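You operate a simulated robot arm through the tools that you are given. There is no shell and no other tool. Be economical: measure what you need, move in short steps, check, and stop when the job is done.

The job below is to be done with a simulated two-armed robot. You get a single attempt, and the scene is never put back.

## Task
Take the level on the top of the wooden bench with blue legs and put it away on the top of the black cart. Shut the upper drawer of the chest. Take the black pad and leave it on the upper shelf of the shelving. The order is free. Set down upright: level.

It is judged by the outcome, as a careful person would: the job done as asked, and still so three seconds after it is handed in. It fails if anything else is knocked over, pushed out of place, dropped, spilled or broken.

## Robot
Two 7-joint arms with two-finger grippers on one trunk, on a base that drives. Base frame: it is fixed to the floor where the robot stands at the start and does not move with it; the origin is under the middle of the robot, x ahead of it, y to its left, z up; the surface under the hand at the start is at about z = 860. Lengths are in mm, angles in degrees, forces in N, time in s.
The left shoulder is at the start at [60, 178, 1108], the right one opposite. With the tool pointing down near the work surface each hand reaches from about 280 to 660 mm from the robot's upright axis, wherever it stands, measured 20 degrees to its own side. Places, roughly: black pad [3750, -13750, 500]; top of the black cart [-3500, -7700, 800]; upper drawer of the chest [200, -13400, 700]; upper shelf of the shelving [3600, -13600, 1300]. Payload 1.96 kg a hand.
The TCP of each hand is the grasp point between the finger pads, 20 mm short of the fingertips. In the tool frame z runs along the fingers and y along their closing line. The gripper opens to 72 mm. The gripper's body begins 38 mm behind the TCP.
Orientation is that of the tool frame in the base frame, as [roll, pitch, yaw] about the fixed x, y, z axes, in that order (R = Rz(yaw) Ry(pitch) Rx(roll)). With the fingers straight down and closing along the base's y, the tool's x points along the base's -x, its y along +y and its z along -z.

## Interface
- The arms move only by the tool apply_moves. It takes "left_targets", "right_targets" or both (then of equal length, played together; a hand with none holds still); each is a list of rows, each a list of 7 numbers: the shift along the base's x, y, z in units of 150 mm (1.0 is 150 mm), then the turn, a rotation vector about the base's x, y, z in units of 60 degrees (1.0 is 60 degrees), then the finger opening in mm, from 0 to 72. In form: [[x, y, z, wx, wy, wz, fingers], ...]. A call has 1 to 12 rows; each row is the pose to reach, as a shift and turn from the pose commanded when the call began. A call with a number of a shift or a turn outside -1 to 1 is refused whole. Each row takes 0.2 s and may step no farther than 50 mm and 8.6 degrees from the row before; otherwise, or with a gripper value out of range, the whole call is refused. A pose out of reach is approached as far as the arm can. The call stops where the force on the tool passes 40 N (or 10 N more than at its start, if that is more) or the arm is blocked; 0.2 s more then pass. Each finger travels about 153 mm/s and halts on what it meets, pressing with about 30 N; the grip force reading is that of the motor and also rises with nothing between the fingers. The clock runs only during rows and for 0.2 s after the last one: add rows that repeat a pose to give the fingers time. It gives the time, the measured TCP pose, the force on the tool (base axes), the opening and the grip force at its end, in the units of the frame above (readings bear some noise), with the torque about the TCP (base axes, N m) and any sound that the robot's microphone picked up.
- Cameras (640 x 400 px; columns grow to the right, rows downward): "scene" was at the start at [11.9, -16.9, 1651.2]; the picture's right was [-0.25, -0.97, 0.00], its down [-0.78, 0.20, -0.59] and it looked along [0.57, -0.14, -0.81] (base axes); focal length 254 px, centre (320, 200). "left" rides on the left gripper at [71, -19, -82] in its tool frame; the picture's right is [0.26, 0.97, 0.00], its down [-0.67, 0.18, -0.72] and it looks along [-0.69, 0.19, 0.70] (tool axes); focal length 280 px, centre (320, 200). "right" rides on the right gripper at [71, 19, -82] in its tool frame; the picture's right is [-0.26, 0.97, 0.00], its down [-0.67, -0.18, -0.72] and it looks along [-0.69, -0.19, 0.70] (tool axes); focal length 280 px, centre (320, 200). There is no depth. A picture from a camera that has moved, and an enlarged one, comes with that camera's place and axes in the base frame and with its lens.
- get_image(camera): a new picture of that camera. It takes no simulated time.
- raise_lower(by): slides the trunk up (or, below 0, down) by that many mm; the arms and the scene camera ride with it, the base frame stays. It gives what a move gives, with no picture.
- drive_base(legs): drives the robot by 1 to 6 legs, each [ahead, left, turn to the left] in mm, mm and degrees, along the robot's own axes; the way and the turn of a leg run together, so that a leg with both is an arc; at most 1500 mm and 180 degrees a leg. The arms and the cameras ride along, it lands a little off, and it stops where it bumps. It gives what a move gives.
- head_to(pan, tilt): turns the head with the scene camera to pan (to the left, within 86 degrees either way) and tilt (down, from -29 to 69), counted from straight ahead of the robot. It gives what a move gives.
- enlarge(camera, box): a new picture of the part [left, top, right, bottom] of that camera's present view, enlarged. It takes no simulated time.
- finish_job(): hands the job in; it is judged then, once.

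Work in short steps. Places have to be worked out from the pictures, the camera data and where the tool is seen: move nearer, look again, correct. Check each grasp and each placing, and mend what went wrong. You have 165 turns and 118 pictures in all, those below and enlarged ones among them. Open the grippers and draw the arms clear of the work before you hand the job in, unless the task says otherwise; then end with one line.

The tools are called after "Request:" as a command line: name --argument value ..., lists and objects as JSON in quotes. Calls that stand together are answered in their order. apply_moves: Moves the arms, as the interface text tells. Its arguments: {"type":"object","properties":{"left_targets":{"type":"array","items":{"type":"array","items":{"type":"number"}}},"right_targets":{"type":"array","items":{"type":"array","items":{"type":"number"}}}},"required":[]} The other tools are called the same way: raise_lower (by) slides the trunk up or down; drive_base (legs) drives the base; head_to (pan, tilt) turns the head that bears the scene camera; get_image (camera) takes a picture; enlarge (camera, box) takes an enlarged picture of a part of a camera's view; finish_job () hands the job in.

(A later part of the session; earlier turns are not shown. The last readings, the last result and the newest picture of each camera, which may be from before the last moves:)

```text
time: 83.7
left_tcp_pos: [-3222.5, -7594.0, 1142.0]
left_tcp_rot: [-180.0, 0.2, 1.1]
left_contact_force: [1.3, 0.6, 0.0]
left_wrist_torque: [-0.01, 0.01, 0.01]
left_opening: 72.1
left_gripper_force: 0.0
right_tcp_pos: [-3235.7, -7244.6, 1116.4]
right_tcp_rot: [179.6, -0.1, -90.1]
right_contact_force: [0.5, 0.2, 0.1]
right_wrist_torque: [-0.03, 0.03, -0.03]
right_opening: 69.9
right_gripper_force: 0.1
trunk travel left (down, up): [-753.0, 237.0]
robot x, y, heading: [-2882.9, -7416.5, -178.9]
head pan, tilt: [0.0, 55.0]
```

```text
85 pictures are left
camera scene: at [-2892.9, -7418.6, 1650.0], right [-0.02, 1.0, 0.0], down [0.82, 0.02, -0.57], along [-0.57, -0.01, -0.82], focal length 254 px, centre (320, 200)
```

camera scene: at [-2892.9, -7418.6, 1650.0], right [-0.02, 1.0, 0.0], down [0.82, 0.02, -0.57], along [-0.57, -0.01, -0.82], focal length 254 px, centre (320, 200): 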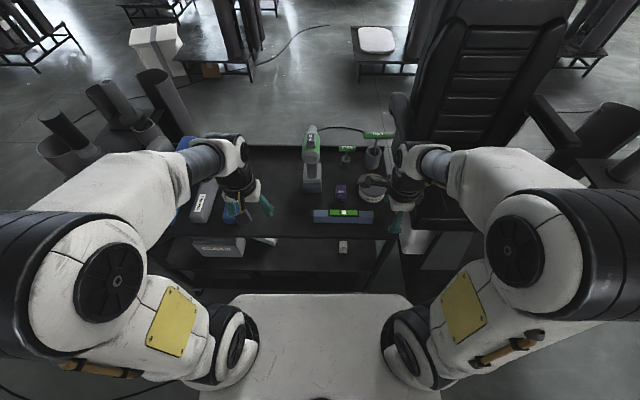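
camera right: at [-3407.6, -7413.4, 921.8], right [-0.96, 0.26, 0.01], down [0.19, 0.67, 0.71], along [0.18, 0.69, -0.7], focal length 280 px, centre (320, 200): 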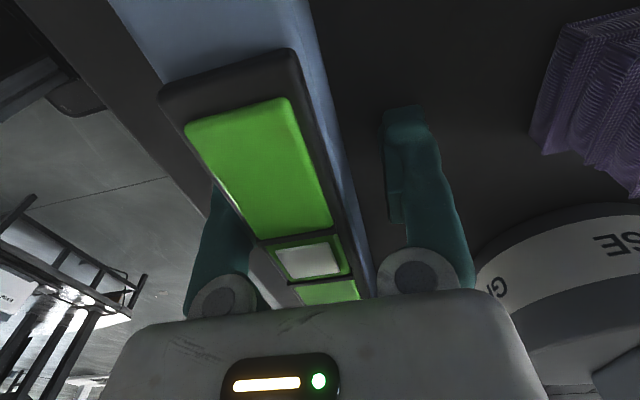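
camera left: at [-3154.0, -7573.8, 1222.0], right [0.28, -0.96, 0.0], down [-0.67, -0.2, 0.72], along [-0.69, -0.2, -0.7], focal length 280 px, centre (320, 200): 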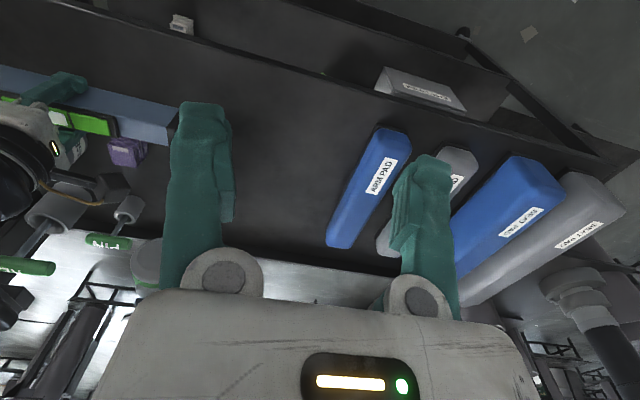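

The level stands on the cart as wanted. I'll retrace my path: back off, strafe right up the passage.

Request:
drive_base --legs '[[-200, 0, 0], [0, -865, 0], [0, -865, 0], [0, 0, -1]]'

```text
time: 94.0
left_tcp_pos: [-3073.4, -5861.3, 1141.3]
left_tcp_rot: [-179.9, 0.2, 1.5]
left_contact_force: [0.2, 1.4, 0.8]
left_wrist_torque: [0.02, 0.0, -0.01]
left_opening: 72.4
left_gripper_force: 0.1
right_tcp_pos: [-3088.7, -5512.6, 1115.6]
right_tcp_rot: [179.7, 0.0, -89.8]
right_contact_force: [0.8, -0.2, 0.0]
right_wrist_torque: [-0.04, -0.01, -0.01]
right_opening: 70.0
right_gripper_force: 0.2
trunk travel left (down, up): [-753.0, 237.0]
robot x, y, heading: [-2734.5, -5684.3, -178.5]
head pan, tilt: [0.0, 55.0]
```

On track. I'll reverse along the corridor to x ≈ −775 and turn left to face −y.

Request:
drive_base --legs '[[-1000, 0, 0], [-960, 40, 0], [0, 0, 88.5]]'

Request:
head_to --pan 0 --tilt 15

Request:
get_image --camera "scene"

```text
time: 107.5
left_tcp_pos: [-634.9, -6045.6, 1142.6]
left_tcp_rot: [-180.0, 0.2, 89.6]
left_contact_force: [0.8, 0.0, -0.4]
left_wrist_torque: [0.01, -0.01, 0.03]
left_opening: 72.2
left_gripper_force: 0.1
right_tcp_pos: [-985.5, -6050.7, 1116.1]
right_tcp_rot: [179.6, -0.1, -1.6]
right_contact_force: [0.7, 0.3, -0.7]
right_wrist_torque: [-0.01, 0.01, -0.01]
right_opening: 70.0
right_gripper_force: 0.0
trunk travel left (down, up): [-753.0, 237.0]
robot x, y, heading: [-803.8, -5701.8, -90.2]
head pan, tilt: [0.0, 55.0]
```

```text
time: 108.5
left_tcp_pos: [-636.2, -6046.5, 1140.3]
left_tcp_rot: [-180.0, 0.2, 89.6]
left_contact_force: [-0.2, -0.3, 0.6]
left_wrist_torque: [-0.03, 0.03, -0.03]
left_opening: 71.9
left_gripper_force: 0.0
right_tcp_pos: [-986.2, -6049.0, 1115.8]
right_tcp_rot: [179.6, -0.1, -1.7]
right_contact_force: [0.6, 0.1, -0.9]
right_wrist_torque: [-0.02, 0.02, -0.02]
right_opening: 70.1
right_gripper_force: 0.1
trunk travel left (down, up): [-753.0, 237.0]
robot x, y, heading: [-802.3, -5703.5, -90.5]
head pan, tilt: [0.0, 15.0]
```

```text
84 pictures are left
camera scene: at [-801.2, -5734.0, 1710.2], right [-1.0, 0.01, 0.0], down [0.0, 0.26, -0.97], along [-0.01, -0.97, -0.26], focal length 254 px, centre (320, 200)
```

scene: 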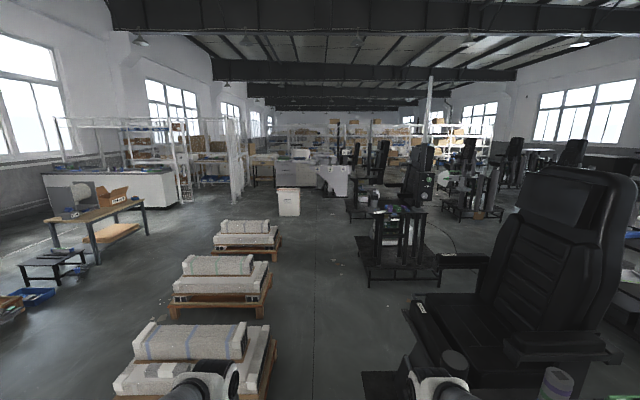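

The gap between the stone pallets and stations (≈720 mm) looks too tight for the base. Left of the pallets there's a wide lane at x ≈ 600…2150, so I'll look left.

Request:
head_to --pan 60 --tilt 25

Request:
get_image --camera "scene"

```text
time: 109.8
left_tcp_pos: [-635.5, -6045.3, 1141.4]
left_tcp_rot: [-179.9, 0.2, 89.6]
left_contact_force: [0.5, -0.4, 0.0]
left_wrist_torque: [0.02, -0.01, 0.01]
left_opening: 72.2
left_gripper_force: 0.1
right_tcp_pos: [-985.8, -6048.8, 1117.5]
right_tcp_rot: [179.7, 0.0, -1.5]
right_contact_force: [0.2, -0.1, -0.1]
right_wrist_torque: [0.0, -0.01, 0.01]
right_opening: 70.2
right_gripper_force: 0.1
trunk travel left (down, up): [-753.0, 237.0]
robot x, y, heading: [-799.1, -5699.2, -90.3]
head pan, tilt: [60.0, 25.0]
```

```text
83 pictures are left
camera scene: at [-721.1, -5687.4, 1694.0], right [-0.51, -0.86, 0.0], down [-0.36, 0.21, -0.91], along [0.78, -0.46, -0.42], focal length 254 px, centre (320, 200)
```

scene: 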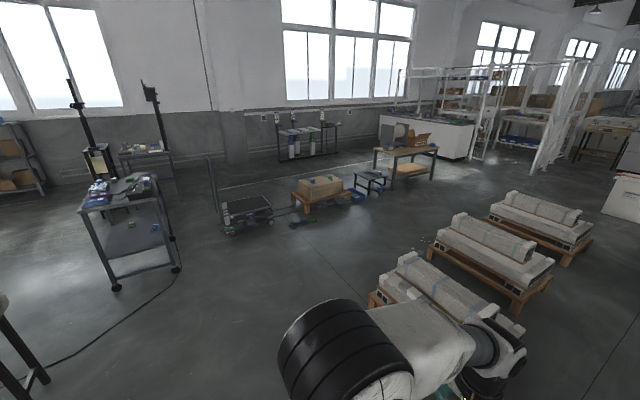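

Open space to the left. I'll go diagonally to about [1200, −6300], then forward along the lane at x ≈ 1480.

Request:
drive_base --legs '[[300, 1000, 0], [300, 1000, 0], [1000, 260, 0]]'

Request:
head_to --pan 0 --tilt 20

Request:
get_image --camera "scene"

```text
time: 125.2
left_tcp_pos: [1646.9, -7645.5, 1140.9]
left_tcp_rot: [-179.9, 0.2, 89.9]
left_contact_force: [0.4, 0.2, 0.4]
left_wrist_torque: [0.01, -0.01, 0.0]
left_opening: 72.2
left_gripper_force: 0.1
right_tcp_pos: [1297.7, -7654.1, 1116.1]
right_tcp_rot: [179.6, -0.1, -1.2]
right_contact_force: [0.0, 0.3, 0.0]
right_wrist_torque: [0.0, -0.03, -0.01]
right_opening: 70.1
right_gripper_force: 0.0
trunk travel left (down, up): [-753.0, 237.0]
robot x, y, heading: [1479.5, -7303.8, -90.0]
head pan, tilt: [60.0, 25.0]
```

```text
time: 126.5
left_tcp_pos: [1647.6, -7646.1, 1141.2]
left_tcp_rot: [-179.9, 0.2, 90.1]
left_contact_force: [0.5, 0.4, -0.1]
left_wrist_torque: [0.02, -0.02, 0.01]
left_opening: 72.0
left_gripper_force: 0.0
right_tcp_pos: [1297.3, -7653.6, 1116.1]
right_tcp_rot: [179.5, -0.1, -1.1]
right_contact_force: [-0.7, 0.1, 0.3]
right_wrist_torque: [-0.01, 0.02, -0.04]
right_opening: 69.8
right_gripper_force: 0.0
trunk travel left (down, up): [-753.0, 237.0]
robot x, y, heading: [1477.7, -7302.7, -89.9]
head pan, tilt: [0.0, 20.0]
```

```text
82 pictures are left
camera scene: at [1480.1, -7335.5, 1702.1], right [-1.0, 0.0, 0.0], down [0.0, 0.34, -0.94], along [0.0, -0.94, -0.34], focal length 254 px, centre (320, 200)
```

scene: 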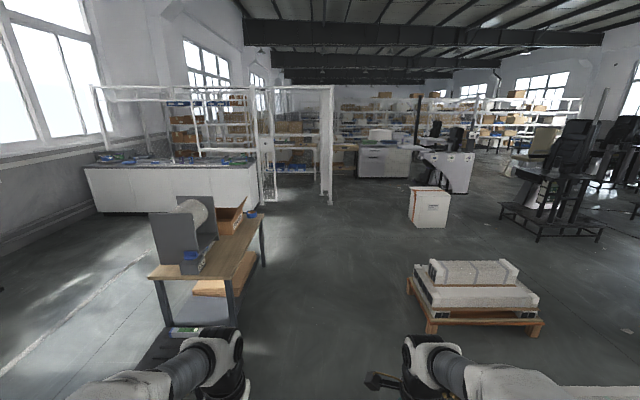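

The white chest is ahead right; the shelving lies behind the counter at left. I'll enlarge both.

Request:
enlarge --camera "scene" --box '[80, 70, 340, 230]'

Request:
enlarge --camera "scene" --box '[320, 110, 480, 210]'

```text
2.46 times, centred on (210, 150) of scene
camera zoom: at [1480.1, -7335.5, 1702.1], right [-1.0, 0.0, 0.0], down [0.0, 0.34, -0.94], along [0.0, -0.94, -0.34], focal length 624 px, centre (591, 323)
```

zoom: 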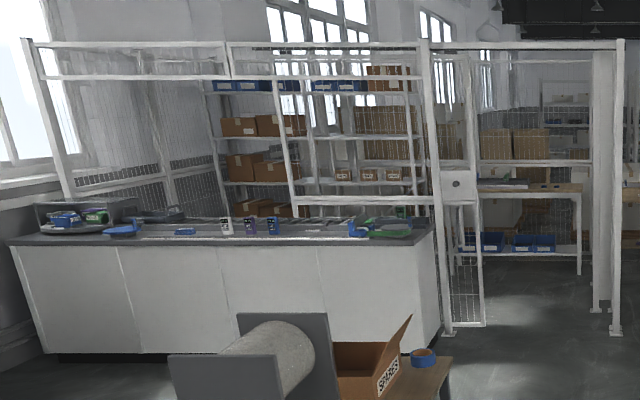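

```text
4.00 times, centred on (400, 160) of scene
camera zoom: at [1480.1, -7335.5, 1702.1], right [-1.0, 0.0, 0.0], down [0.0, 0.34, -0.94], along [0.0, -0.94, -0.34], focal length 1014 px, centre (0, 360)
```

zoom: 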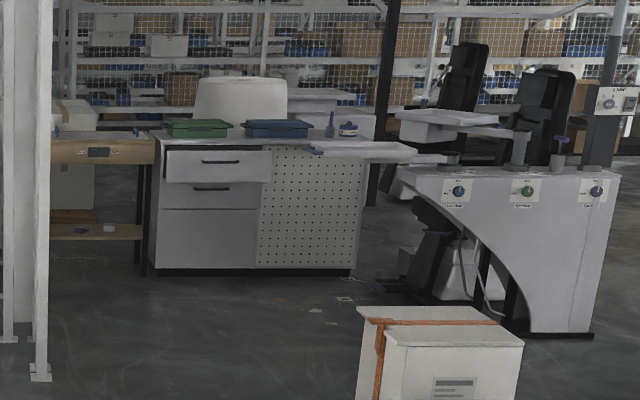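

The shelving is inside a cage with an open doorway at x ≈ 1290…2360, y ≈ −11900; the white chest with its upper drawer out is right. I'll do the drawer first and drive to about [900, −10300].

Request:
drive_base --legs '[[1300, -120, 0], [1100, 0, 0], [600, -450, 0]]'

Request:
get_image --camera "scene"

```text
time: 141.9
left_tcp_pos: [1069.8, -10640.4, 1140.3]
left_tcp_rot: [-179.9, 0.1, 90.6]
left_contact_force: [0.4, -0.5, 0.3]
left_wrist_torque: [0.01, 0.0, -0.02]
left_opening: 72.2
left_gripper_force: 0.1
right_tcp_pos: [721.2, -10649.8, 1116.3]
right_tcp_rot: [179.6, -0.1, -0.5]
right_contact_force: [-0.2, 0.3, 0.2]
right_wrist_torque: [0.0, 0.01, -0.01]
right_opening: 69.6
right_gripper_force: 0.0
trunk travel left (down, up): [-753.0, 237.0]
robot x, y, heading: [896.4, -10297.2, -89.4]
head pan, tilt: [0.0, 20.0]
```

```text
79 pictures are left
camera scene: at [899.6, -10330.6, 1702.1], right [-1.0, -0.01, 0.0], down [0.0, 0.34, -0.94], along [0.01, -0.94, -0.34], focal length 254 px, centre (320, 200)
```

scene: 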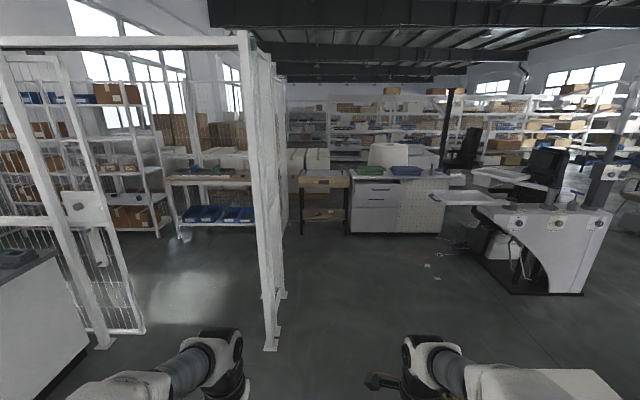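

The way past the post at x ≈ 1275 and the white box is clear. I'll drive to about [350, −12600] in front of the chest.

Request:
drive_base --legs '[[800, -210, 0], [800, -190, 0], [650, -180, 0]]'

Request:
head_to --pan 0 --tilt 38

Request:
get_image --camera "scene"

```text
time: 153.7
left_tcp_pos: [511.8, -12896.3, 1141.3]
left_tcp_rot: [-179.9, 0.2, 90.5]
left_contact_force: [-0.2, 0.4, -0.1]
left_wrist_torque: [0.01, 0.0, 0.02]
left_opening: 71.8
left_gripper_force: 0.1
right_tcp_pos: [163.0, -12906.6, 1115.9]
right_tcp_rot: [179.6, -0.2, -0.8]
right_contact_force: [0.9, -0.7, -0.2]
right_wrist_torque: [-0.01, -0.01, -0.03]
right_opening: 69.8
right_gripper_force: 0.0
trunk travel left (down, up): [-753.0, 237.0]
robot x, y, heading: [338.8, -12553.7, -90.0]
head pan, tilt: [0.0, 20.0]
```

```text
time: 154.5
left_tcp_pos: [510.2, -12895.5, 1140.7]
left_tcp_rot: [180.0, 0.2, 90.5]
left_contact_force: [-1.0, -0.2, -0.3]
left_wrist_torque: [-0.01, 0.0, 0.0]
left_opening: 72.2
left_gripper_force: 0.0
right_tcp_pos: [162.5, -12906.0, 1115.1]
right_tcp_rot: [179.7, -0.1, -0.7]
right_contact_force: [0.2, -0.1, -0.1]
right_wrist_torque: [0.04, 0.02, 0.03]
right_opening: 70.3
right_gripper_force: 0.1
trunk travel left (down, up): [-753.0, 237.0]
robot x, y, heading: [338.9, -12553.1, -89.8]
head pan, tilt: [0.0, 38.0]
```

```text
78 pictures are left
camera scene: at [341.7, -12580.0, 1673.8], right [-1.0, -0.01, 0.0], down [0.0, 0.62, -0.79], along [0.01, -0.79, -0.62], focal length 254 px, centre (320, 200)
```

scene: 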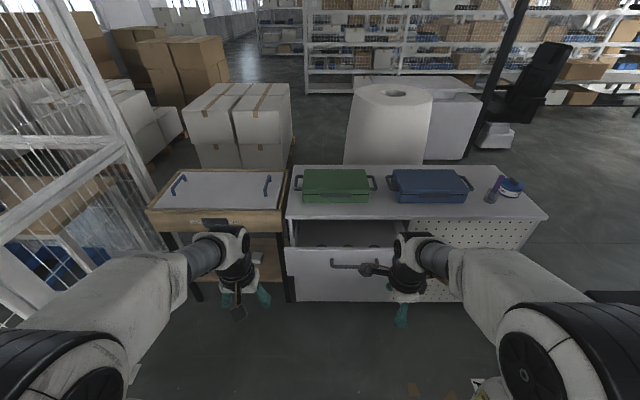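

The upper drawer is out by about 150–200 mm: front panel near y −13366, x −30…507, z ≈ 600–770. I'll lower the trunk 200 and drive 330 closer.

Request:
raise_lower --by -200

Request:
drive_base --legs '[[330, 0, 0]]'

Request:
head_to --pan -5 --tilt 50

Request:
get_image --camera "scene"

Request:
get_image --camera "left"

```text
time: 156.6
left_tcp_pos: [511.1, -12896.5, 941.1]
left_tcp_rot: [-179.9, 0.2, 90.4]
left_contact_force: [-0.3, -0.9, -0.3]
left_wrist_torque: [0.0, 0.01, 0.02]
left_opening: 72.1
left_gripper_force: 0.1
right_tcp_pos: [162.1, -12906.0, 916.4]
right_tcp_rot: [179.6, -0.1, -0.8]
right_contact_force: [-0.3, 0.1, 0.3]
right_wrist_torque: [-0.01, -0.01, 0.01]
right_opening: 70.0
right_gripper_force: 0.1
trunk travel left (down, up): [-553.0, 437.0]
robot x, y, heading: [343.4, -12553.1, -89.8]
head pan, tilt: [0.0, 38.0]
```

```text
time: 158.8
left_tcp_pos: [513.2, -13225.8, 940.3]
left_tcp_rot: [-180.0, 0.0, 90.2]
left_contact_force: [-0.8, -0.7, -0.8]
left_wrist_torque: [0.03, 0.02, 0.03]
left_opening: 72.2
left_gripper_force: 0.0
right_tcp_pos: [162.5, -13234.2, 916.2]
right_tcp_rot: [179.7, -0.1, -1.1]
right_contact_force: [0.0, -0.2, -0.3]
right_wrist_torque: [0.02, -0.01, 0.01]
right_opening: 70.2
right_gripper_force: 0.0
trunk travel left (down, up): [-553.0, 437.0]
robot x, y, heading: [342.8, -12881.5, -89.8]
head pan, tilt: [0.0, 38.0]
```

```text
time: 159.6
left_tcp_pos: [511.6, -13224.9, 940.2]
left_tcp_rot: [-180.0, 0.2, 90.2]
left_contact_force: [-0.1, 0.4, 0.0]
left_wrist_torque: [0.0, -0.02, -0.02]
left_opening: 71.9
left_gripper_force: 0.0
right_tcp_pos: [161.8, -13232.5, 916.3]
right_tcp_rot: [179.6, -0.1, -1.0]
right_contact_force: [0.1, -1.2, -0.1]
right_wrist_torque: [0.01, 0.0, 0.02]
right_opening: 70.2
right_gripper_force: 0.1
trunk travel left (down, up): [-553.0, 437.0]
robot x, y, heading: [342.6, -12885.8, -89.8]
head pan, tilt: [-5.0, 50.0]
```

```text
77 pictures are left
camera scene: at [336.6, -12898.5, 1456.6], right [-1.0, 0.08, 0.0], down [0.06, 0.76, -0.64], along [-0.05, -0.64, -0.77], focal length 254 px, centre (320, 200)
```

scene: 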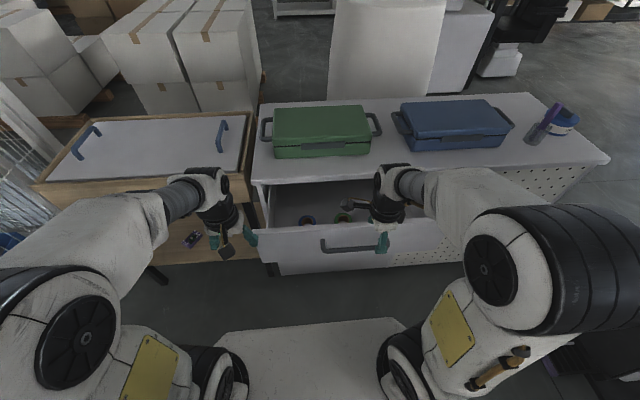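

```text
76 pictures are left
camera left: at [492.6, -13152.9, 1022.5], right [0.96, 0.27, 0.0], down [0.19, -0.67, 0.72], along [0.19, -0.69, -0.7], focal length 280 px, centre (320, 200)
```

left: 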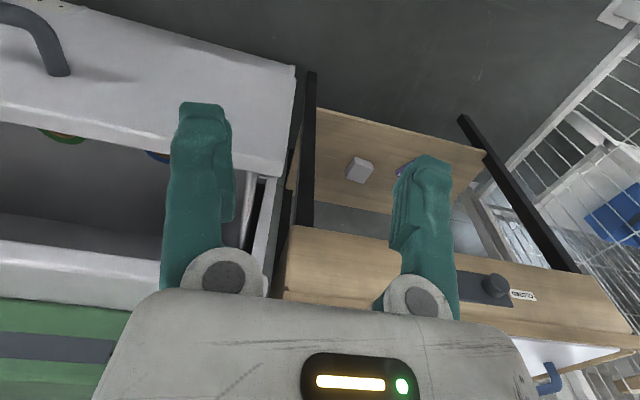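

Triangulating gives the drawer front's top edge at y ≈ −13360, z ≈ 774, handle at z ≈ 690 about x 200. I'll close the right fingers and tilt the hand to point forward, at z ≈ 800.

Request:
apply_moves --right_targets '[[0.05, 0, -0.1, -0.13, 0, 0, 0], [0.1, 0.05, -0.2, -0.26, 0, 0, 0], [0.15, 0.1, -0.3, -0.39, 0, 0, 0], [0.2, 0.1, -0.4, -0.52, 0, 0, 0], [0.25, 0.1, -0.5, -0.65, 0, 0, 0], [0.3, 0.1, -0.6, -0.78, 0, 0, 0], [0.38, 0.1, -0.75, -0.9, 0, 0, 0]]'

Request:
get_image --camera "scene"

Request:
get_image --camera "right"

```text
time: 161.2
left_tcp_pos: [510.4, -13226.8, 943.6]
left_tcp_rot: [-180.0, 0.4, 90.1]
left_contact_force: [0.0, -0.1, 0.1]
left_wrist_torque: [-0.01, 0.02, -0.03]
left_opening: 72.4
left_gripper_force: 0.0
right_tcp_pos: [248.7, -13274.2, 766.4]
right_tcp_rot: [125.3, -2.6, -1.4]
right_contact_force: [0.0, 1.1, 0.2]
right_wrist_torque: [-0.01, 0.0, -0.02]
right_opening: 0.2
right_gripper_force: 29.7
right hand out of reach, approached as far as the arm can: row 3, 4, 5, 6, 7
trunk travel left (down, up): [-553.0, 437.0]
robot x, y, heading: [342.5, -12885.8, -89.5]
head pan, tilt: [-5.0, 50.0]
```

```text
75 pictures are left
camera scene: at [335.2, -12898.7, 1456.7], right [-1.0, 0.08, 0.0], down [0.06, 0.76, -0.64], along [-0.05, -0.64, -0.77], focal length 254 px, centre (320, 200)
```

scene: 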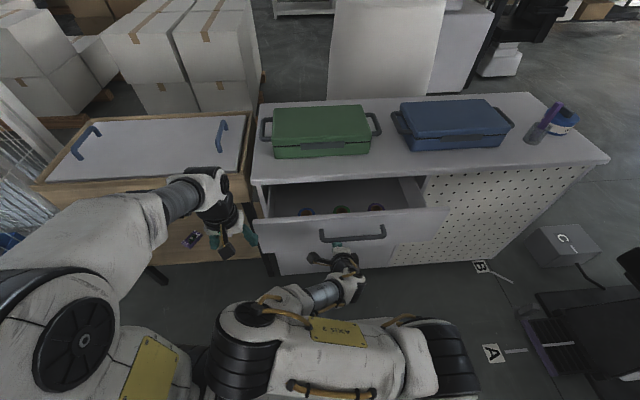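

```text
74 pictures are left
camera right: at [318.2, -13220.4, 833.5], right [-0.31, -0.55, 0.77], down [-0.67, 0.71, 0.23], along [-0.67, -0.45, -0.59], focal length 280 px, centre (320, 200)
```

right: 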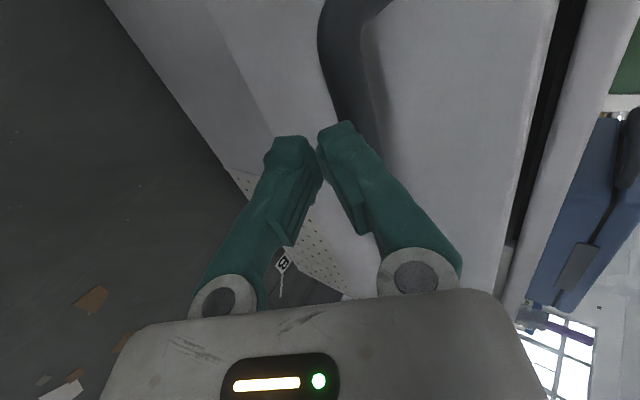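

The tilted fingertip is at z ≈ 757, just over the handle. I'll push forward slowly along −y.

Request:
apply_moves --right_targets '[[0, -0.1, 0, 0, 0, 0, 0], [0, -0.2, 0, 0, 0, 0, 0], [0, -0.3, 0, 0, 0, 0, 0], [0, -0.4, 0, 0, 0, 0, 0], [0, -0.5, 0, 0, 0, 0, 0], [0, -0.6, 0, 0, 0, 0, 0], [0, -0.7, 0, 0, 0, 0, 0], [0, -0.8, 0, 0, 0, 0, 0], [0, -0.9, 0, 0, 0, 0, 0]]'

Request:
get_image --camera "scene"

```text
time: 163.2
left_tcp_pos: [511.5, -13225.1, 940.3]
left_tcp_rot: [-179.8, 0.2, 90.2]
left_contact_force: [-0.4, 0.1, 0.4]
left_wrist_torque: [-0.02, -0.01, 0.04]
left_opening: 72.0
left_gripper_force: 0.0
right_tcp_pos: [246.0, -13406.1, 763.3]
right_tcp_rot: [125.6, -0.9, -0.6]
right_contact_force: [-0.5, 0.1, -0.7]
right_wrist_torque: [-0.01, -0.03, -0.01]
right_opening: 0.0
right_gripper_force: 30.1
trunk travel left (down, up): [-553.0, 437.0]
robot x, y, heading: [344.7, -12881.9, -89.9]
head pan, tilt: [-5.0, 50.0]
```

```text
73 pictures are left
camera scene: at [336.4, -12899.2, 1456.5], right [-1.0, 0.08, 0.0], down [0.06, 0.76, -0.64], along [-0.05, -0.64, -0.77], focal length 254 px, centre (320, 200)
```

scene: 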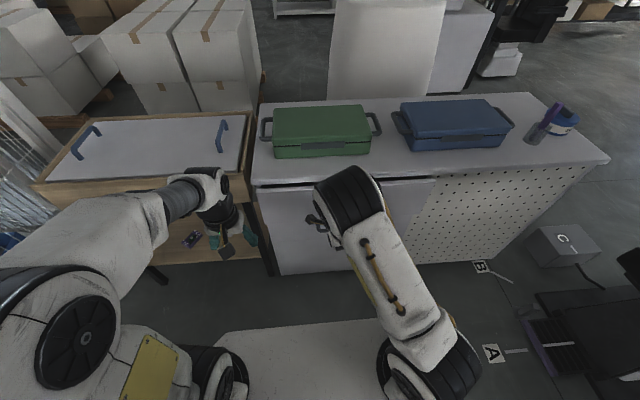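

The drawer has moved nearly home. I'll continue in small steps until it meets its stop.

Request:
apply_moves --right_targets '[[0, -0.07, 0, 0, 0, 0, 0], [0, -0.14, 0, 0, 0, 0, 0], [0, -0.21, 0, 0, 0, 0, 0], [0, -0.28, 0, 0, 0, 0, 0], [0, -0.35, 0, 0, 0, 0, 0], [0, -0.42, 0, 0, 0, 0, 0], [0, -0.49, 0, 0, 0, 0, 0]]'

Request:
enlarge --camera "scene" --box '[230, 150, 460, 290]'

```text
time: 164.4
left_tcp_pos: [512.7, -13220.9, 943.5]
left_tcp_rot: [-179.9, 0.4, 90.2]
left_contact_force: [0.1, -0.4, -0.3]
left_wrist_torque: [0.0, 0.0, -0.03]
left_opening: 71.8
left_gripper_force: 0.1
right_tcp_pos: [247.5, -13448.2, 762.1]
right_tcp_rot: [126.3, -0.9, -0.5]
right_contact_force: [-2.1, 27.4, 19.2]
right_wrist_torque: [-0.48, -0.1, 0.13]
right_opening: 0.0
right_gripper_force: 29.5
trunk travel left (down, up): [-553.0, 437.0]
robot x, y, heading: [343.0, -12882.1, -89.7]
head pan, tilt: [-5.0, 50.0]
stopped in row 6 (right hand): the force on the tool passed its limit at 51 N (the readings are from after the stop); the commanded pose is now the measured one
```

```text
2.78 times, centred on (345, 220) of scene
camera zoom: at [336.7, -12890.5, 1457.2], right [-1.0, 0.08, 0.0], down [0.06, 0.76, -0.65], along [-0.05, -0.64, -0.76], focal length 705 px, centre (250, 144)
```

zoom: 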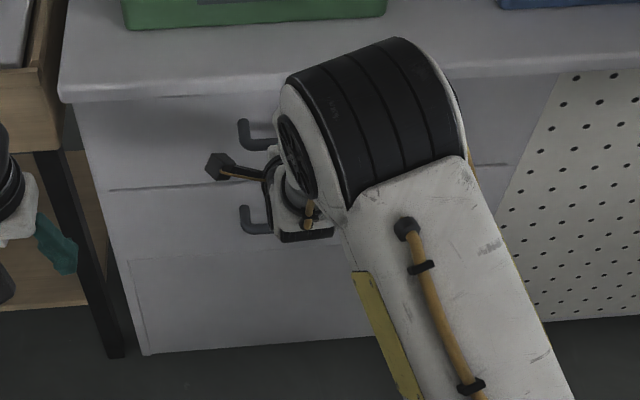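

The drawer meets its stop and looks flush. I'll draw the hand back and verify.

Request:
apply_moves --right_targets '[[0, 0.06, 0, 0, 0, 0, 0], [0, 0.25, 0, 0, 0, 0, 0], [0, 0.5, 0, 0, 0, 0, 0], [0, 0.75, 0, 0, 0, 0, 0], [0, 1.0, 0.05, 0, 0, 0, 0]]'

Request:
enlarge --camera "scene" --box '[230, 150, 460, 290]'

Request:
get_image --camera "left"

```text
time: 165.6
left_tcp_pos: [512.2, -13224.4, 941.2]
left_tcp_rot: [-179.9, 0.1, 90.2]
left_contact_force: [-0.6, 0.6, -0.6]
left_wrist_torque: [-0.01, 0.02, 0.0]
left_opening: 71.9
left_gripper_force: 0.0
right_tcp_pos: [246.2, -13299.2, 765.2]
right_tcp_rot: [126.5, -0.7, -0.4]
right_contact_force: [-0.3, 0.6, 0.3]
right_wrist_torque: [0.0, 0.02, -0.03]
right_opening: 0.1
right_gripper_force: 29.3
trunk travel left (down, up): [-553.0, 437.0]
robot x, y, heading: [342.7, -12881.0, -90.0]
head pan, tilt: [-5.0, 50.0]
```

```text
2.78 times, centred on (345, 220) of scene
camera zoom: at [336.4, -12897.5, 1456.5], right [-1.0, 0.08, 0.0], down [0.06, 0.76, -0.64], along [-0.05, -0.64, -0.77], focal length 705 px, centre (250, 144)
```

zoom: 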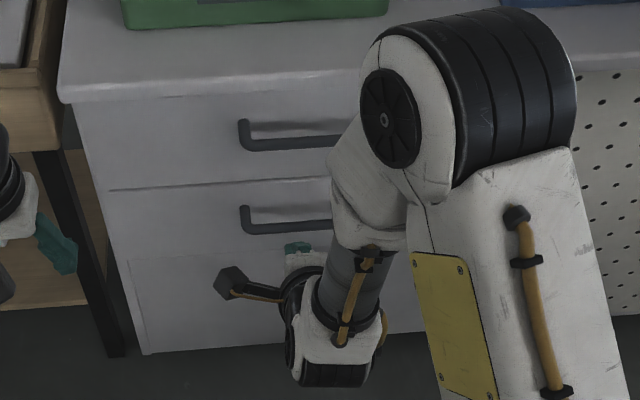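

```text
70 pictures are left
camera left: at [492.4, -13152.1, 1022.6], right [0.96, 0.27, 0.0], down [0.19, -0.67, 0.72], along [0.19, -0.69, -0.7], focal length 280 px, centre (320, 200)
```

left: 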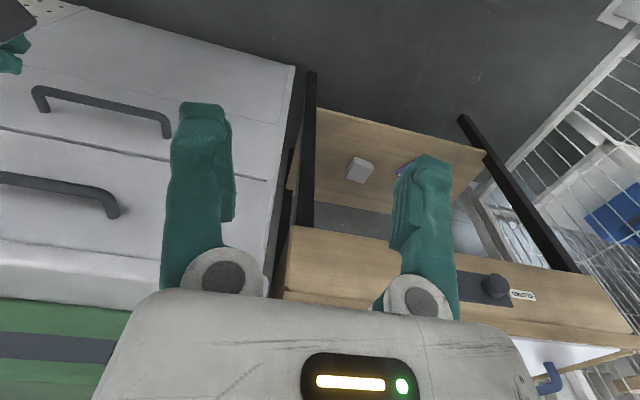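

The upper drawer is flush with the lower one. I'll back off and restore the right hand to pointing down.

Request:
drive_base --legs '[[-400, 0, 0]]'

Request:
apply_moves --right_targets '[[-0.1, 0, 0.2, 0.13, 0, 0, 40], [-0.2, 0, 0.4, 0.26, 0, 0, 70], [-0.3, 0, 0.6, 0.39, 0, 0, 70], [-0.4, 0.1, 0.8, 0.52, 0, 0, 70], [-0.5, 0.2, 1.0, 0.65, 0, 0, 70], [-0.55, 0.3, 1.0, 0.78, 0, 0, 70], [-0.55, 0.4, 1.0, 0.9, 0, 0, 70]]'

Request:
head_to --pan 60 --tilt 25

Request:
get_image --camera "scene"

```text
time: 168.1
left_tcp_pos: [510.1, -12821.0, 941.1]
left_tcp_rot: [-179.8, 0.3, 90.1]
left_contact_force: [0.6, -0.3, 0.8]
left_wrist_torque: [0.0, -0.04, -0.01]
left_opening: 72.2
left_gripper_force: 0.0
right_tcp_pos: [244.7, -12896.5, 764.1]
right_tcp_rot: [126.5, -0.8, -0.4]
right_contact_force: [0.3, -0.1, -0.2]
right_wrist_torque: [0.01, 0.0, 0.0]
right_opening: 0.0
right_gripper_force: 29.0
trunk travel left (down, up): [-553.0, 437.0]
robot x, y, heading: [342.0, -12477.8, -89.7]
head pan, tilt: [-5.0, 50.0]
```

```text
time: 169.7
left_tcp_pos: [510.5, -12822.3, 940.3]
left_tcp_rot: [-179.8, 0.3, 90.0]
left_contact_force: [0.9, 0.5, -0.5]
left_wrist_torque: [-0.02, 0.01, -0.05]
left_opening: 72.1
left_gripper_force: 0.1
right_tcp_pos: [162.7, -12835.0, 915.2]
right_tcp_rot: [-179.4, 0.1, -0.9]
right_contact_force: [1.0, 0.1, 1.0]
right_wrist_torque: [0.01, 0.0, -0.01]
right_opening: 69.7
right_gripper_force: 0.0
right hand out of reach, approached as far as the arm can: row 3
trunk travel left (down, up): [-553.0, 437.0]
robot x, y, heading: [341.8, -12476.5, -89.8]
head pan, tilt: [-5.0, 50.0]
```

```text
time: 171.1
left_tcp_pos: [510.1, -12821.9, 940.1]
left_tcp_rot: [-180.0, 0.2, 90.1]
left_contact_force: [-0.3, -0.1, -0.2]
left_wrist_torque: [0.01, 0.03, -0.01]
left_opening: 72.1
left_gripper_force: 0.2
right_tcp_pos: [161.7, -12837.1, 915.0]
right_tcp_rot: [-179.4, 0.1, -0.9]
right_contact_force: [0.5, -0.6, 0.5]
right_wrist_torque: [0.02, -0.01, -0.01]
right_opening: 70.0
right_gripper_force: 0.1
trunk travel left (down, up): [-553.0, 437.0]
robot x, y, heading: [342.9, -12480.8, -89.7]
head pan, tilt: [60.0, 25.0]
```

```text
69 pictures are left
camera scene: at [422.1, -12464.1, 1494.0], right [-0.5, -0.87, 0.0], down [-0.37, 0.21, -0.91], along [0.79, -0.45, -0.42], focal length 254 px, centre (320, 200)
```

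scene: 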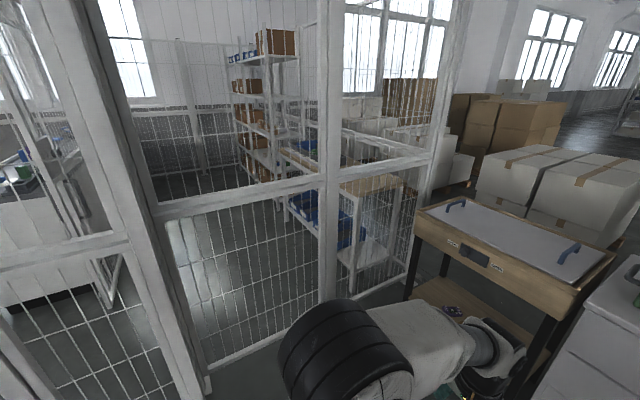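

A mesh fence bounds the cage on this side, so I must go out and enter by the doorway centred at x ≈ 1825, y ≈ −11800. I'll retrace and line up.

Request:
drive_base --legs '[[-700, 230, 0], [-800, 200, 0], [0, 1050, 0]]'

Request:
head_to --pan 15 --tilt 20

Request:
get_image --camera "scene"

```text
time: 184.1
left_tcp_pos: [1953.6, -11308.4, 940.6]
left_tcp_rot: [-179.9, 0.2, 89.1]
left_contact_force: [1.0, -0.1, -0.8]
left_wrist_torque: [0.0, 0.02, 0.01]
left_opening: 71.9
left_gripper_force: 0.0
right_tcp_pos: [1604.9, -11317.3, 914.6]
right_tcp_rot: [-179.4, 0.0, -1.9]
right_contact_force: [0.5, 1.4, -0.4]
right_wrist_torque: [-0.04, 0.0, -0.01]
right_opening: 70.0
right_gripper_force: 0.1
trunk travel left (down, up): [-553.0, 437.0]
robot x, y, heading: [1784.4, -10961.3, -90.9]
head pan, tilt: [60.0, 25.0]
```

```text
time: 185.2
left_tcp_pos: [1953.4, -11308.3, 941.0]
left_tcp_rot: [-179.8, 0.1, 89.1]
left_contact_force: [0.6, 0.2, 0.3]
left_wrist_torque: [0.0, 0.03, 0.02]
left_opening: 72.1
left_gripper_force: 0.1
right_tcp_pos: [1605.5, -11318.0, 916.1]
right_tcp_rot: [-179.6, 0.1, -1.9]
right_contact_force: [0.6, -1.0, -0.8]
right_wrist_torque: [0.02, 0.01, 0.0]
right_opening: 70.2
right_gripper_force: 0.1
trunk travel left (down, up): [-553.0, 437.0]
robot x, y, heading: [1792.3, -10962.2, -90.9]
head pan, tilt: [15.0, 20.0]
```

```text
68 pictures are left
camera scene: at [1815.2, -10992.2, 1502.1], right [-0.97, -0.24, 0.0], down [-0.08, 0.33, -0.94], along [0.23, -0.91, -0.34], focal length 254 px, centre (320, 200)
```

scene: 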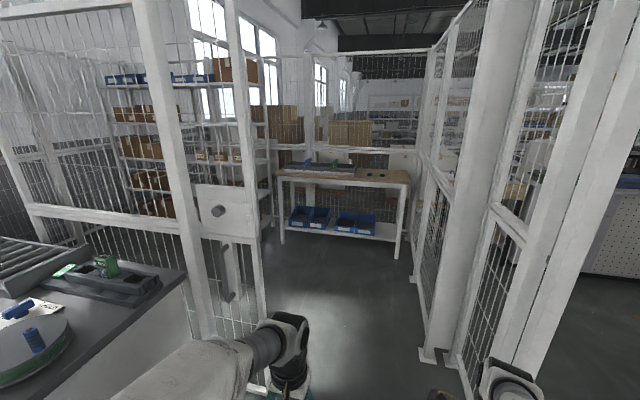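

The opening is about 950 mm (x 1420…2370), tight for my elbows but fine sideways. I'll turn to face +x here and strafe right through it.

Request:
drive_base --legs '[[0, 60, 0], [0, 0, 90.9]]'

Request:
head_to --pan -75 --tilt 40

Request:
get_image --camera "scene"

```text
time: 190.0
left_tcp_pos: [2198.4, -10804.3, 941.0]
left_tcp_rot: [-180.0, 0.2, 178.7]
left_contact_force: [0.1, -0.1, -0.1]
left_wrist_torque: [-0.02, 0.0, 0.04]
left_opening: 72.1
left_gripper_force: 0.1
right_tcp_pos: [2203.5, -11152.3, 915.3]
right_tcp_rot: [-179.5, -0.1, 87.7]
right_contact_force: [0.0, 0.0, 0.5]
right_wrist_torque: [-0.01, -0.01, 0.0]
right_opening: 70.1
right_gripper_force: 0.2
trunk travel left (down, up): [-553.0, 437.0]
robot x, y, heading: [1854.1, -10963.5, -1.2]
head pan, tilt: [15.0, 20.0]
```

```text
time: 191.6
left_tcp_pos: [2198.9, -10803.9, 941.9]
left_tcp_rot: [-179.9, 0.3, 178.7]
left_contact_force: [-0.1, 0.8, 0.4]
left_wrist_torque: [-0.02, -0.04, 0.01]
left_opening: 72.4
left_gripper_force: 0.2
right_tcp_pos: [2204.0, -11153.2, 914.6]
right_tcp_rot: [-179.6, 0.0, 87.7]
right_contact_force: [0.6, -0.5, 0.4]
right_wrist_torque: [0.0, 0.01, 0.01]
right_opening: 70.0
right_gripper_force: 0.0
trunk travel left (down, up): [-553.0, 437.0]
robot x, y, heading: [1851.4, -10965.6, -1.2]
head pan, tilt: [-75.0, 40.0]
```

```text
67 pictures are left
camera scene: at [1812.7, -11043.9, 1470.7], right [-0.97, -0.24, 0.0], down [-0.15, 0.62, -0.77], along [0.18, -0.74, -0.64], focal length 254 px, centre (320, 200)
```

scene: 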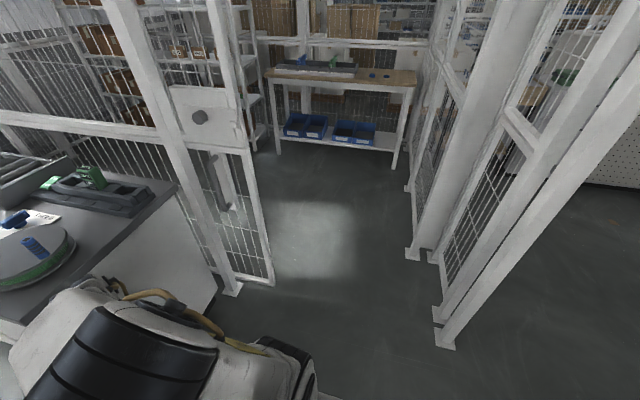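

Measured opening: right posts at x ≈ 1320–1460, gate leaf end at x ≈ 2337. At x ≈ 1860 facing +x I have clearance; strafing right through.

Request:
drive_base --legs '[[15, 0, 1.2], [0, -700, 0]]'

Request:
drive_base --legs '[[0, -500, 0], [20, -450, 0]]'

Request:
head_to --pan -25 --tilt 25

Request:
get_image --camera "scene"

```text
time: 195.8
left_tcp_pos: [2209.9, -11495.2, 942.0]
left_tcp_rot: [-179.9, 0.2, -179.7]
left_contact_force: [-0.1, -0.7, 0.0]
left_wrist_torque: [-0.01, -0.02, 0.01]
left_opening: 72.2
left_gripper_force: 0.0
right_tcp_pos: [2226.0, -11843.1, 916.6]
right_tcp_rot: [-179.6, 0.1, 89.3]
right_contact_force: [-0.8, -0.9, 0.3]
right_wrist_torque: [0.01, 0.04, 0.03]
right_opening: 69.9
right_gripper_force: 0.0
trunk travel left (down, up): [-553.0, 437.0]
robot x, y, heading: [1863.3, -11666.4, 0.1]
head pan, tilt: [-75.0, 40.0]
```

```text
time: 201.1
left_tcp_pos: [2234.4, -12452.1, 940.2]
left_tcp_rot: [-179.9, 0.2, -179.4]
left_contact_force: [-0.7, -0.3, -0.8]
left_wrist_torque: [0.01, -0.02, 0.01]
left_opening: 72.1
left_gripper_force: 0.2
right_tcp_pos: [2253.6, -12799.9, 915.8]
right_tcp_rot: [-179.6, 0.0, 89.5]
right_contact_force: [-0.5, 0.0, -0.4]
right_wrist_torque: [-0.01, -0.01, 0.0]
right_opening: 69.9
right_gripper_force: 0.0
trunk travel left (down, up): [-553.0, 437.0]
robot x, y, heading: [1895.5, -12620.7, 0.6]
head pan, tilt: [-75.0, 40.0]
```

```text
time: 202.3
left_tcp_pos: [2235.7, -12451.1, 941.2]
left_tcp_rot: [179.9, 0.2, -179.5]
left_contact_force: [0.0, -0.5, 0.4]
left_wrist_torque: [0.02, -0.02, -0.03]
left_opening: 71.9
left_gripper_force: 0.0
right_tcp_pos: [2252.6, -12800.3, 916.1]
right_tcp_rot: [-179.5, 0.0, 89.5]
right_contact_force: [-0.3, 0.2, 0.4]
right_wrist_torque: [0.01, 0.03, 0.0]
right_opening: 70.0
right_gripper_force: 0.1
trunk travel left (down, up): [-553.0, 437.0]
robot x, y, heading: [1893.4, -12622.9, 0.6]
head pan, tilt: [-25.0, 25.0]
```

```text
66 pictures are left
camera scene: at [1919.7, -12660.2, 1494.0], right [-0.41, -0.91, 0.0], down [-0.38, 0.18, -0.91], along [0.82, -0.38, -0.42], focal length 254 px, centre (320, 200)
```

scene: 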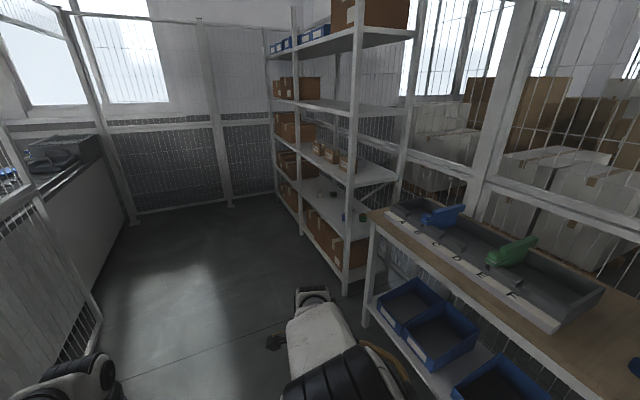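

I'm inside the cage. The shelving faces +y with its front at y ≈ −13480, x from 3200. I'll drive to x ≈ 3600 and turn to face it.

Request:
drive_base --legs '[[1000, 0, 0], [700, 0, 0], [0, 0, -90.6]]'

Request:
head_to --pan 0 --tilt 35

Request:
get_image --camera "scene"

```text
time: 214.8
left_tcp_pos: [3766.0, -12954.3, 940.9]
left_tcp_rot: [-179.9, 0.2, 90.0]
left_contact_force: [-0.3, 0.7, 0.5]
left_wrist_torque: [-0.01, 0.01, -0.02]
left_opening: 71.9
left_gripper_force: 0.0
right_tcp_pos: [3419.2, -12967.7, 914.6]
right_tcp_rot: [-179.5, 0.0, -0.9]
right_contact_force: [0.2, 0.0, 0.5]
right_wrist_torque: [0.03, 0.0, -0.01]
right_opening: 70.0
right_gripper_force: 0.1
trunk travel left (down, up): [-553.0, 437.0]
robot x, y, heading: [3598.4, -12611.4, -89.9]
head pan, tilt: [-25.0, 25.0]
```

```text
time: 215.7
left_tcp_pos: [3767.7, -12954.0, 940.6]
left_tcp_rot: [-180.0, 0.2, 90.0]
left_contact_force: [-0.3, -0.1, 0.0]
left_wrist_torque: [0.01, 0.03, 0.04]
left_opening: 72.3
left_gripper_force: 0.1
right_tcp_pos: [3418.5, -12968.0, 915.2]
right_tcp_rot: [-179.5, 0.0, -1.0]
right_contact_force: [0.1, -0.6, -0.2]
right_wrist_torque: [0.01, 0.0, 0.01]
right_opening: 70.0
right_gripper_force: 0.2
trunk travel left (down, up): [-553.0, 437.0]
robot x, y, heading: [3602.5, -12614.2, -90.0]
head pan, tilt: [0.0, 35.0]
```

```text
65 pictures are left
camera scene: at [3599.3, -12637.6, 1478.3], right [-1.0, 0.0, 0.0], down [0.0, 0.57, -0.82], along [0.0, -0.82, -0.57], focal length 254 px, centre (320, 200)
```

scene: 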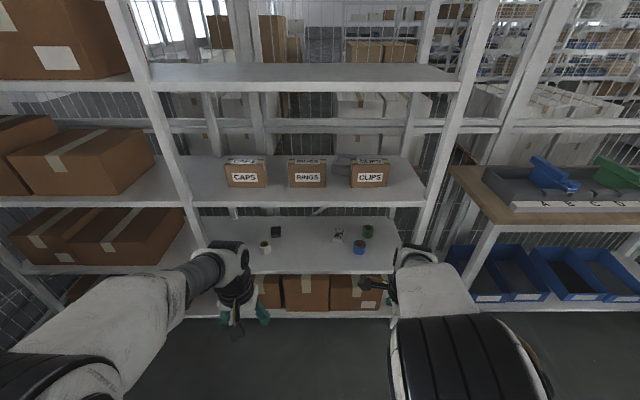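

The upper shelf front edge is at z ≈ 1317, free of items; the pad should be on the z ≈ 460 shelf. I'll zoom in there.

Request:
enlarge --camera "scene" --box '[230, 205, 420, 325]'

```text
3.33 times, centred on (325, 265) of scene
camera zoom: at [3599.3, -12637.6, 1478.3], right [-1.0, 0.0, 0.0], down [0.0, 0.57, -0.82], along [0.0, -0.82, -0.57], focal length 845 px, centre (303, -17)
```

zoom: 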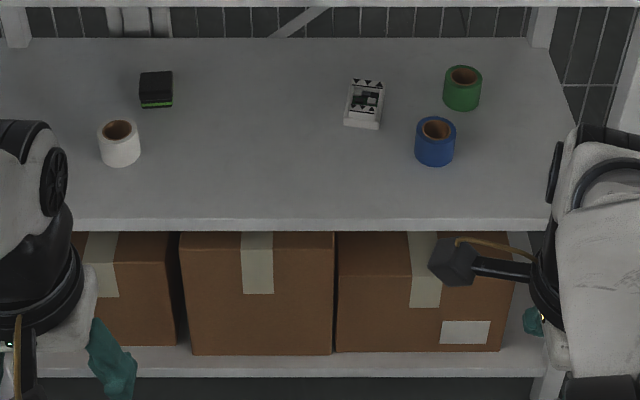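

The pad (black with a green underside) is near [3850, −13740] on the shelf at z ≈ 455. I'll lower the trunk 300 mm here in open space and look down to see how far the base reaches ahead.

Request:
raise_lower --by -300

Request:
head_to --pan 12 --tilt 50

Request:
get_image --camera "scene"

```text
time: 218.7
left_tcp_pos: [3766.7, -12952.4, 640.5]
left_tcp_rot: [-179.9, 0.2, 90.0]
left_contact_force: [-0.3, -0.3, -0.8]
left_wrist_torque: [-0.03, 0.01, 0.0]
left_opening: 72.2
left_gripper_force: 0.1
right_tcp_pos: [3418.4, -12967.5, 615.3]
right_tcp_rot: [-179.5, 0.1, -1.0]
right_contact_force: [-0.8, -0.4, -0.6]
right_wrist_torque: [-0.01, -0.01, -0.04]
right_opening: 69.9
right_gripper_force: 0.1
trunk travel left (down, up): [-253.0, 737.0]
robot x, y, heading: [3599.0, -12607.8, -90.0]
head pan, tilt: [0.0, 35.0]
```

```text
time: 219.4
left_tcp_pos: [3766.5, -12953.1, 640.0]
left_tcp_rot: [-180.0, 0.1, 90.0]
left_contact_force: [0.8, 0.7, 0.8]
left_wrist_torque: [-0.04, -0.03, -0.01]
left_opening: 71.8
left_gripper_force: 0.0
right_tcp_pos: [3418.4, -12967.9, 615.3]
right_tcp_rot: [-179.4, 0.0, -1.1]
right_contact_force: [0.5, 0.1, 0.5]
right_wrist_torque: [0.0, 0.03, 0.0]
right_opening: 69.8
right_gripper_force: 0.1
trunk travel left (down, up): [-253.0, 737.0]
robot x, y, heading: [3599.9, -12608.3, -89.9]
head pan, tilt: [12.0, 50.0]
```

```text
63 pictures are left
camera scene: at [3615.4, -12624.9, 1156.6], right [-0.98, -0.21, 0.0], down [-0.16, 0.75, -0.64], along [0.13, -0.63, -0.77], focal length 254 px, centre (320, 200)
```

scene: 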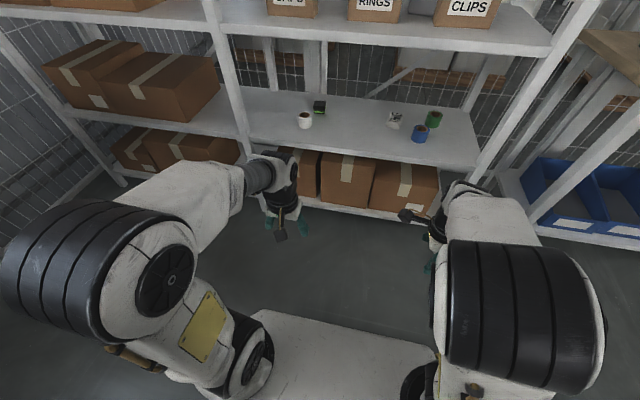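

Base does not show ahead of the plate, so it stays within ~300 mm. Pad ≈ [3858, −13755, 475]; I'll use the left hand. I drive 300 closer, shifted 40 left, tilt the left hand −35° and take the right hand aside.

Request:
drive_base --legs '[[280, 45, 0]]'

Request:
apply_moves --left_targets '[[0.05, 0, -0.05, -0.13, 0, 0, 72], [0.1, 0, -0.1, -0.26, 0, 0, 72], [0.15, 0, -0.15, -0.39, 0, 0, 72], [0.2, 0, -0.2, -0.5, 0, 0, 72], [0.25, 0, -0.3, -0.6, 0, 0, 72]]' --right_targets '[[-0.2, 0.15, 0, 0, 0, 0, 70], [-0.4, 0.3, 0, 0, 0, 0, 70], [-0.6, 0.45, 0, 0, 0, 0, 70], [-0.8, 0.6, 0, 0, 0, 0, 70], [-1.0, 0.75, 0, 0, 0, 0, 70]]'

Request:
get_image --camera "left"

Request:
get_image --camera "scene"

```text
time: 221.4
left_tcp_pos: [3810.4, -13227.0, 640.2]
left_tcp_rot: [-179.8, 0.1, 89.6]
left_contact_force: [-0.3, -0.4, 1.1]
left_wrist_torque: [0.03, -0.03, -0.01]
left_opening: 72.1
left_gripper_force: 0.0
right_tcp_pos: [3461.0, -13241.2, 614.5]
right_tcp_rot: [-179.5, 0.0, -1.4]
right_contact_force: [-0.3, 0.4, 0.4]
right_wrist_torque: [0.03, 0.02, 0.04]
right_opening: 69.9
right_gripper_force: 0.0
trunk travel left (down, up): [-253.0, 737.0]
robot x, y, heading: [3642.8, -12883.3, -90.4]
head pan, tilt: [12.0, 50.0]
```

```text
time: 222.6
left_tcp_pos: [3853.4, -13286.1, 608.3]
left_tcp_rot: [179.8, 36.2, 89.4]
left_contact_force: [0.1, -0.6, 0.4]
left_wrist_torque: [-0.02, -0.02, -0.04]
left_opening: 72.0
left_gripper_force: 0.1
left hand out of reach, approached as far as the arm can: row 3, 4, 5
right_tcp_pos: [3311.7, -13128.4, 616.1]
right_tcp_rot: [-179.4, 0.0, -1.3]
right_contact_force: [0.7, 0.2, -0.2]
right_wrist_torque: [0.0, 0.02, 0.03]
right_opening: 70.2
right_gripper_force: 0.1
trunk travel left (down, up): [-253.0, 737.0]
robot x, y, heading: [3642.5, -12883.9, -90.5]
head pan, tilt: [12.0, 50.0]
```

```text
62 pictures are left
camera left: at [3835.2, -13178.7, 632.5], right [0.97, 0.21, -0.15], down [0.18, -0.12, 0.98], along [0.18, -0.97, -0.16], focal length 280 px, centre (320, 200)
```

left: 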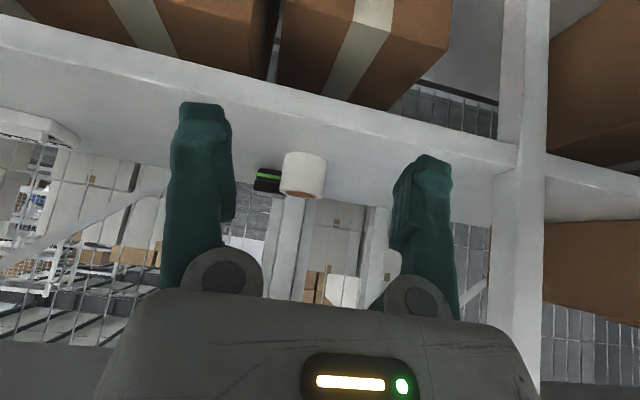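

```text
61 pictures are left
camera scene: at [3660.1, -12898.9, 1156.5], right [-0.98, -0.2, 0.0], down [-0.15, 0.75, -0.64], along [0.13, -0.63, -0.77], focal length 254 px, centre (320, 200)
```

scene: 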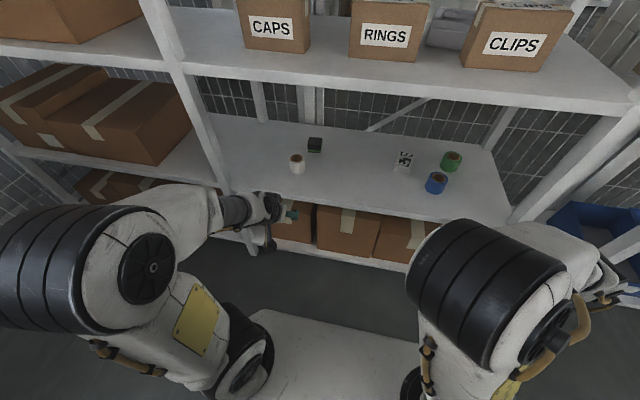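

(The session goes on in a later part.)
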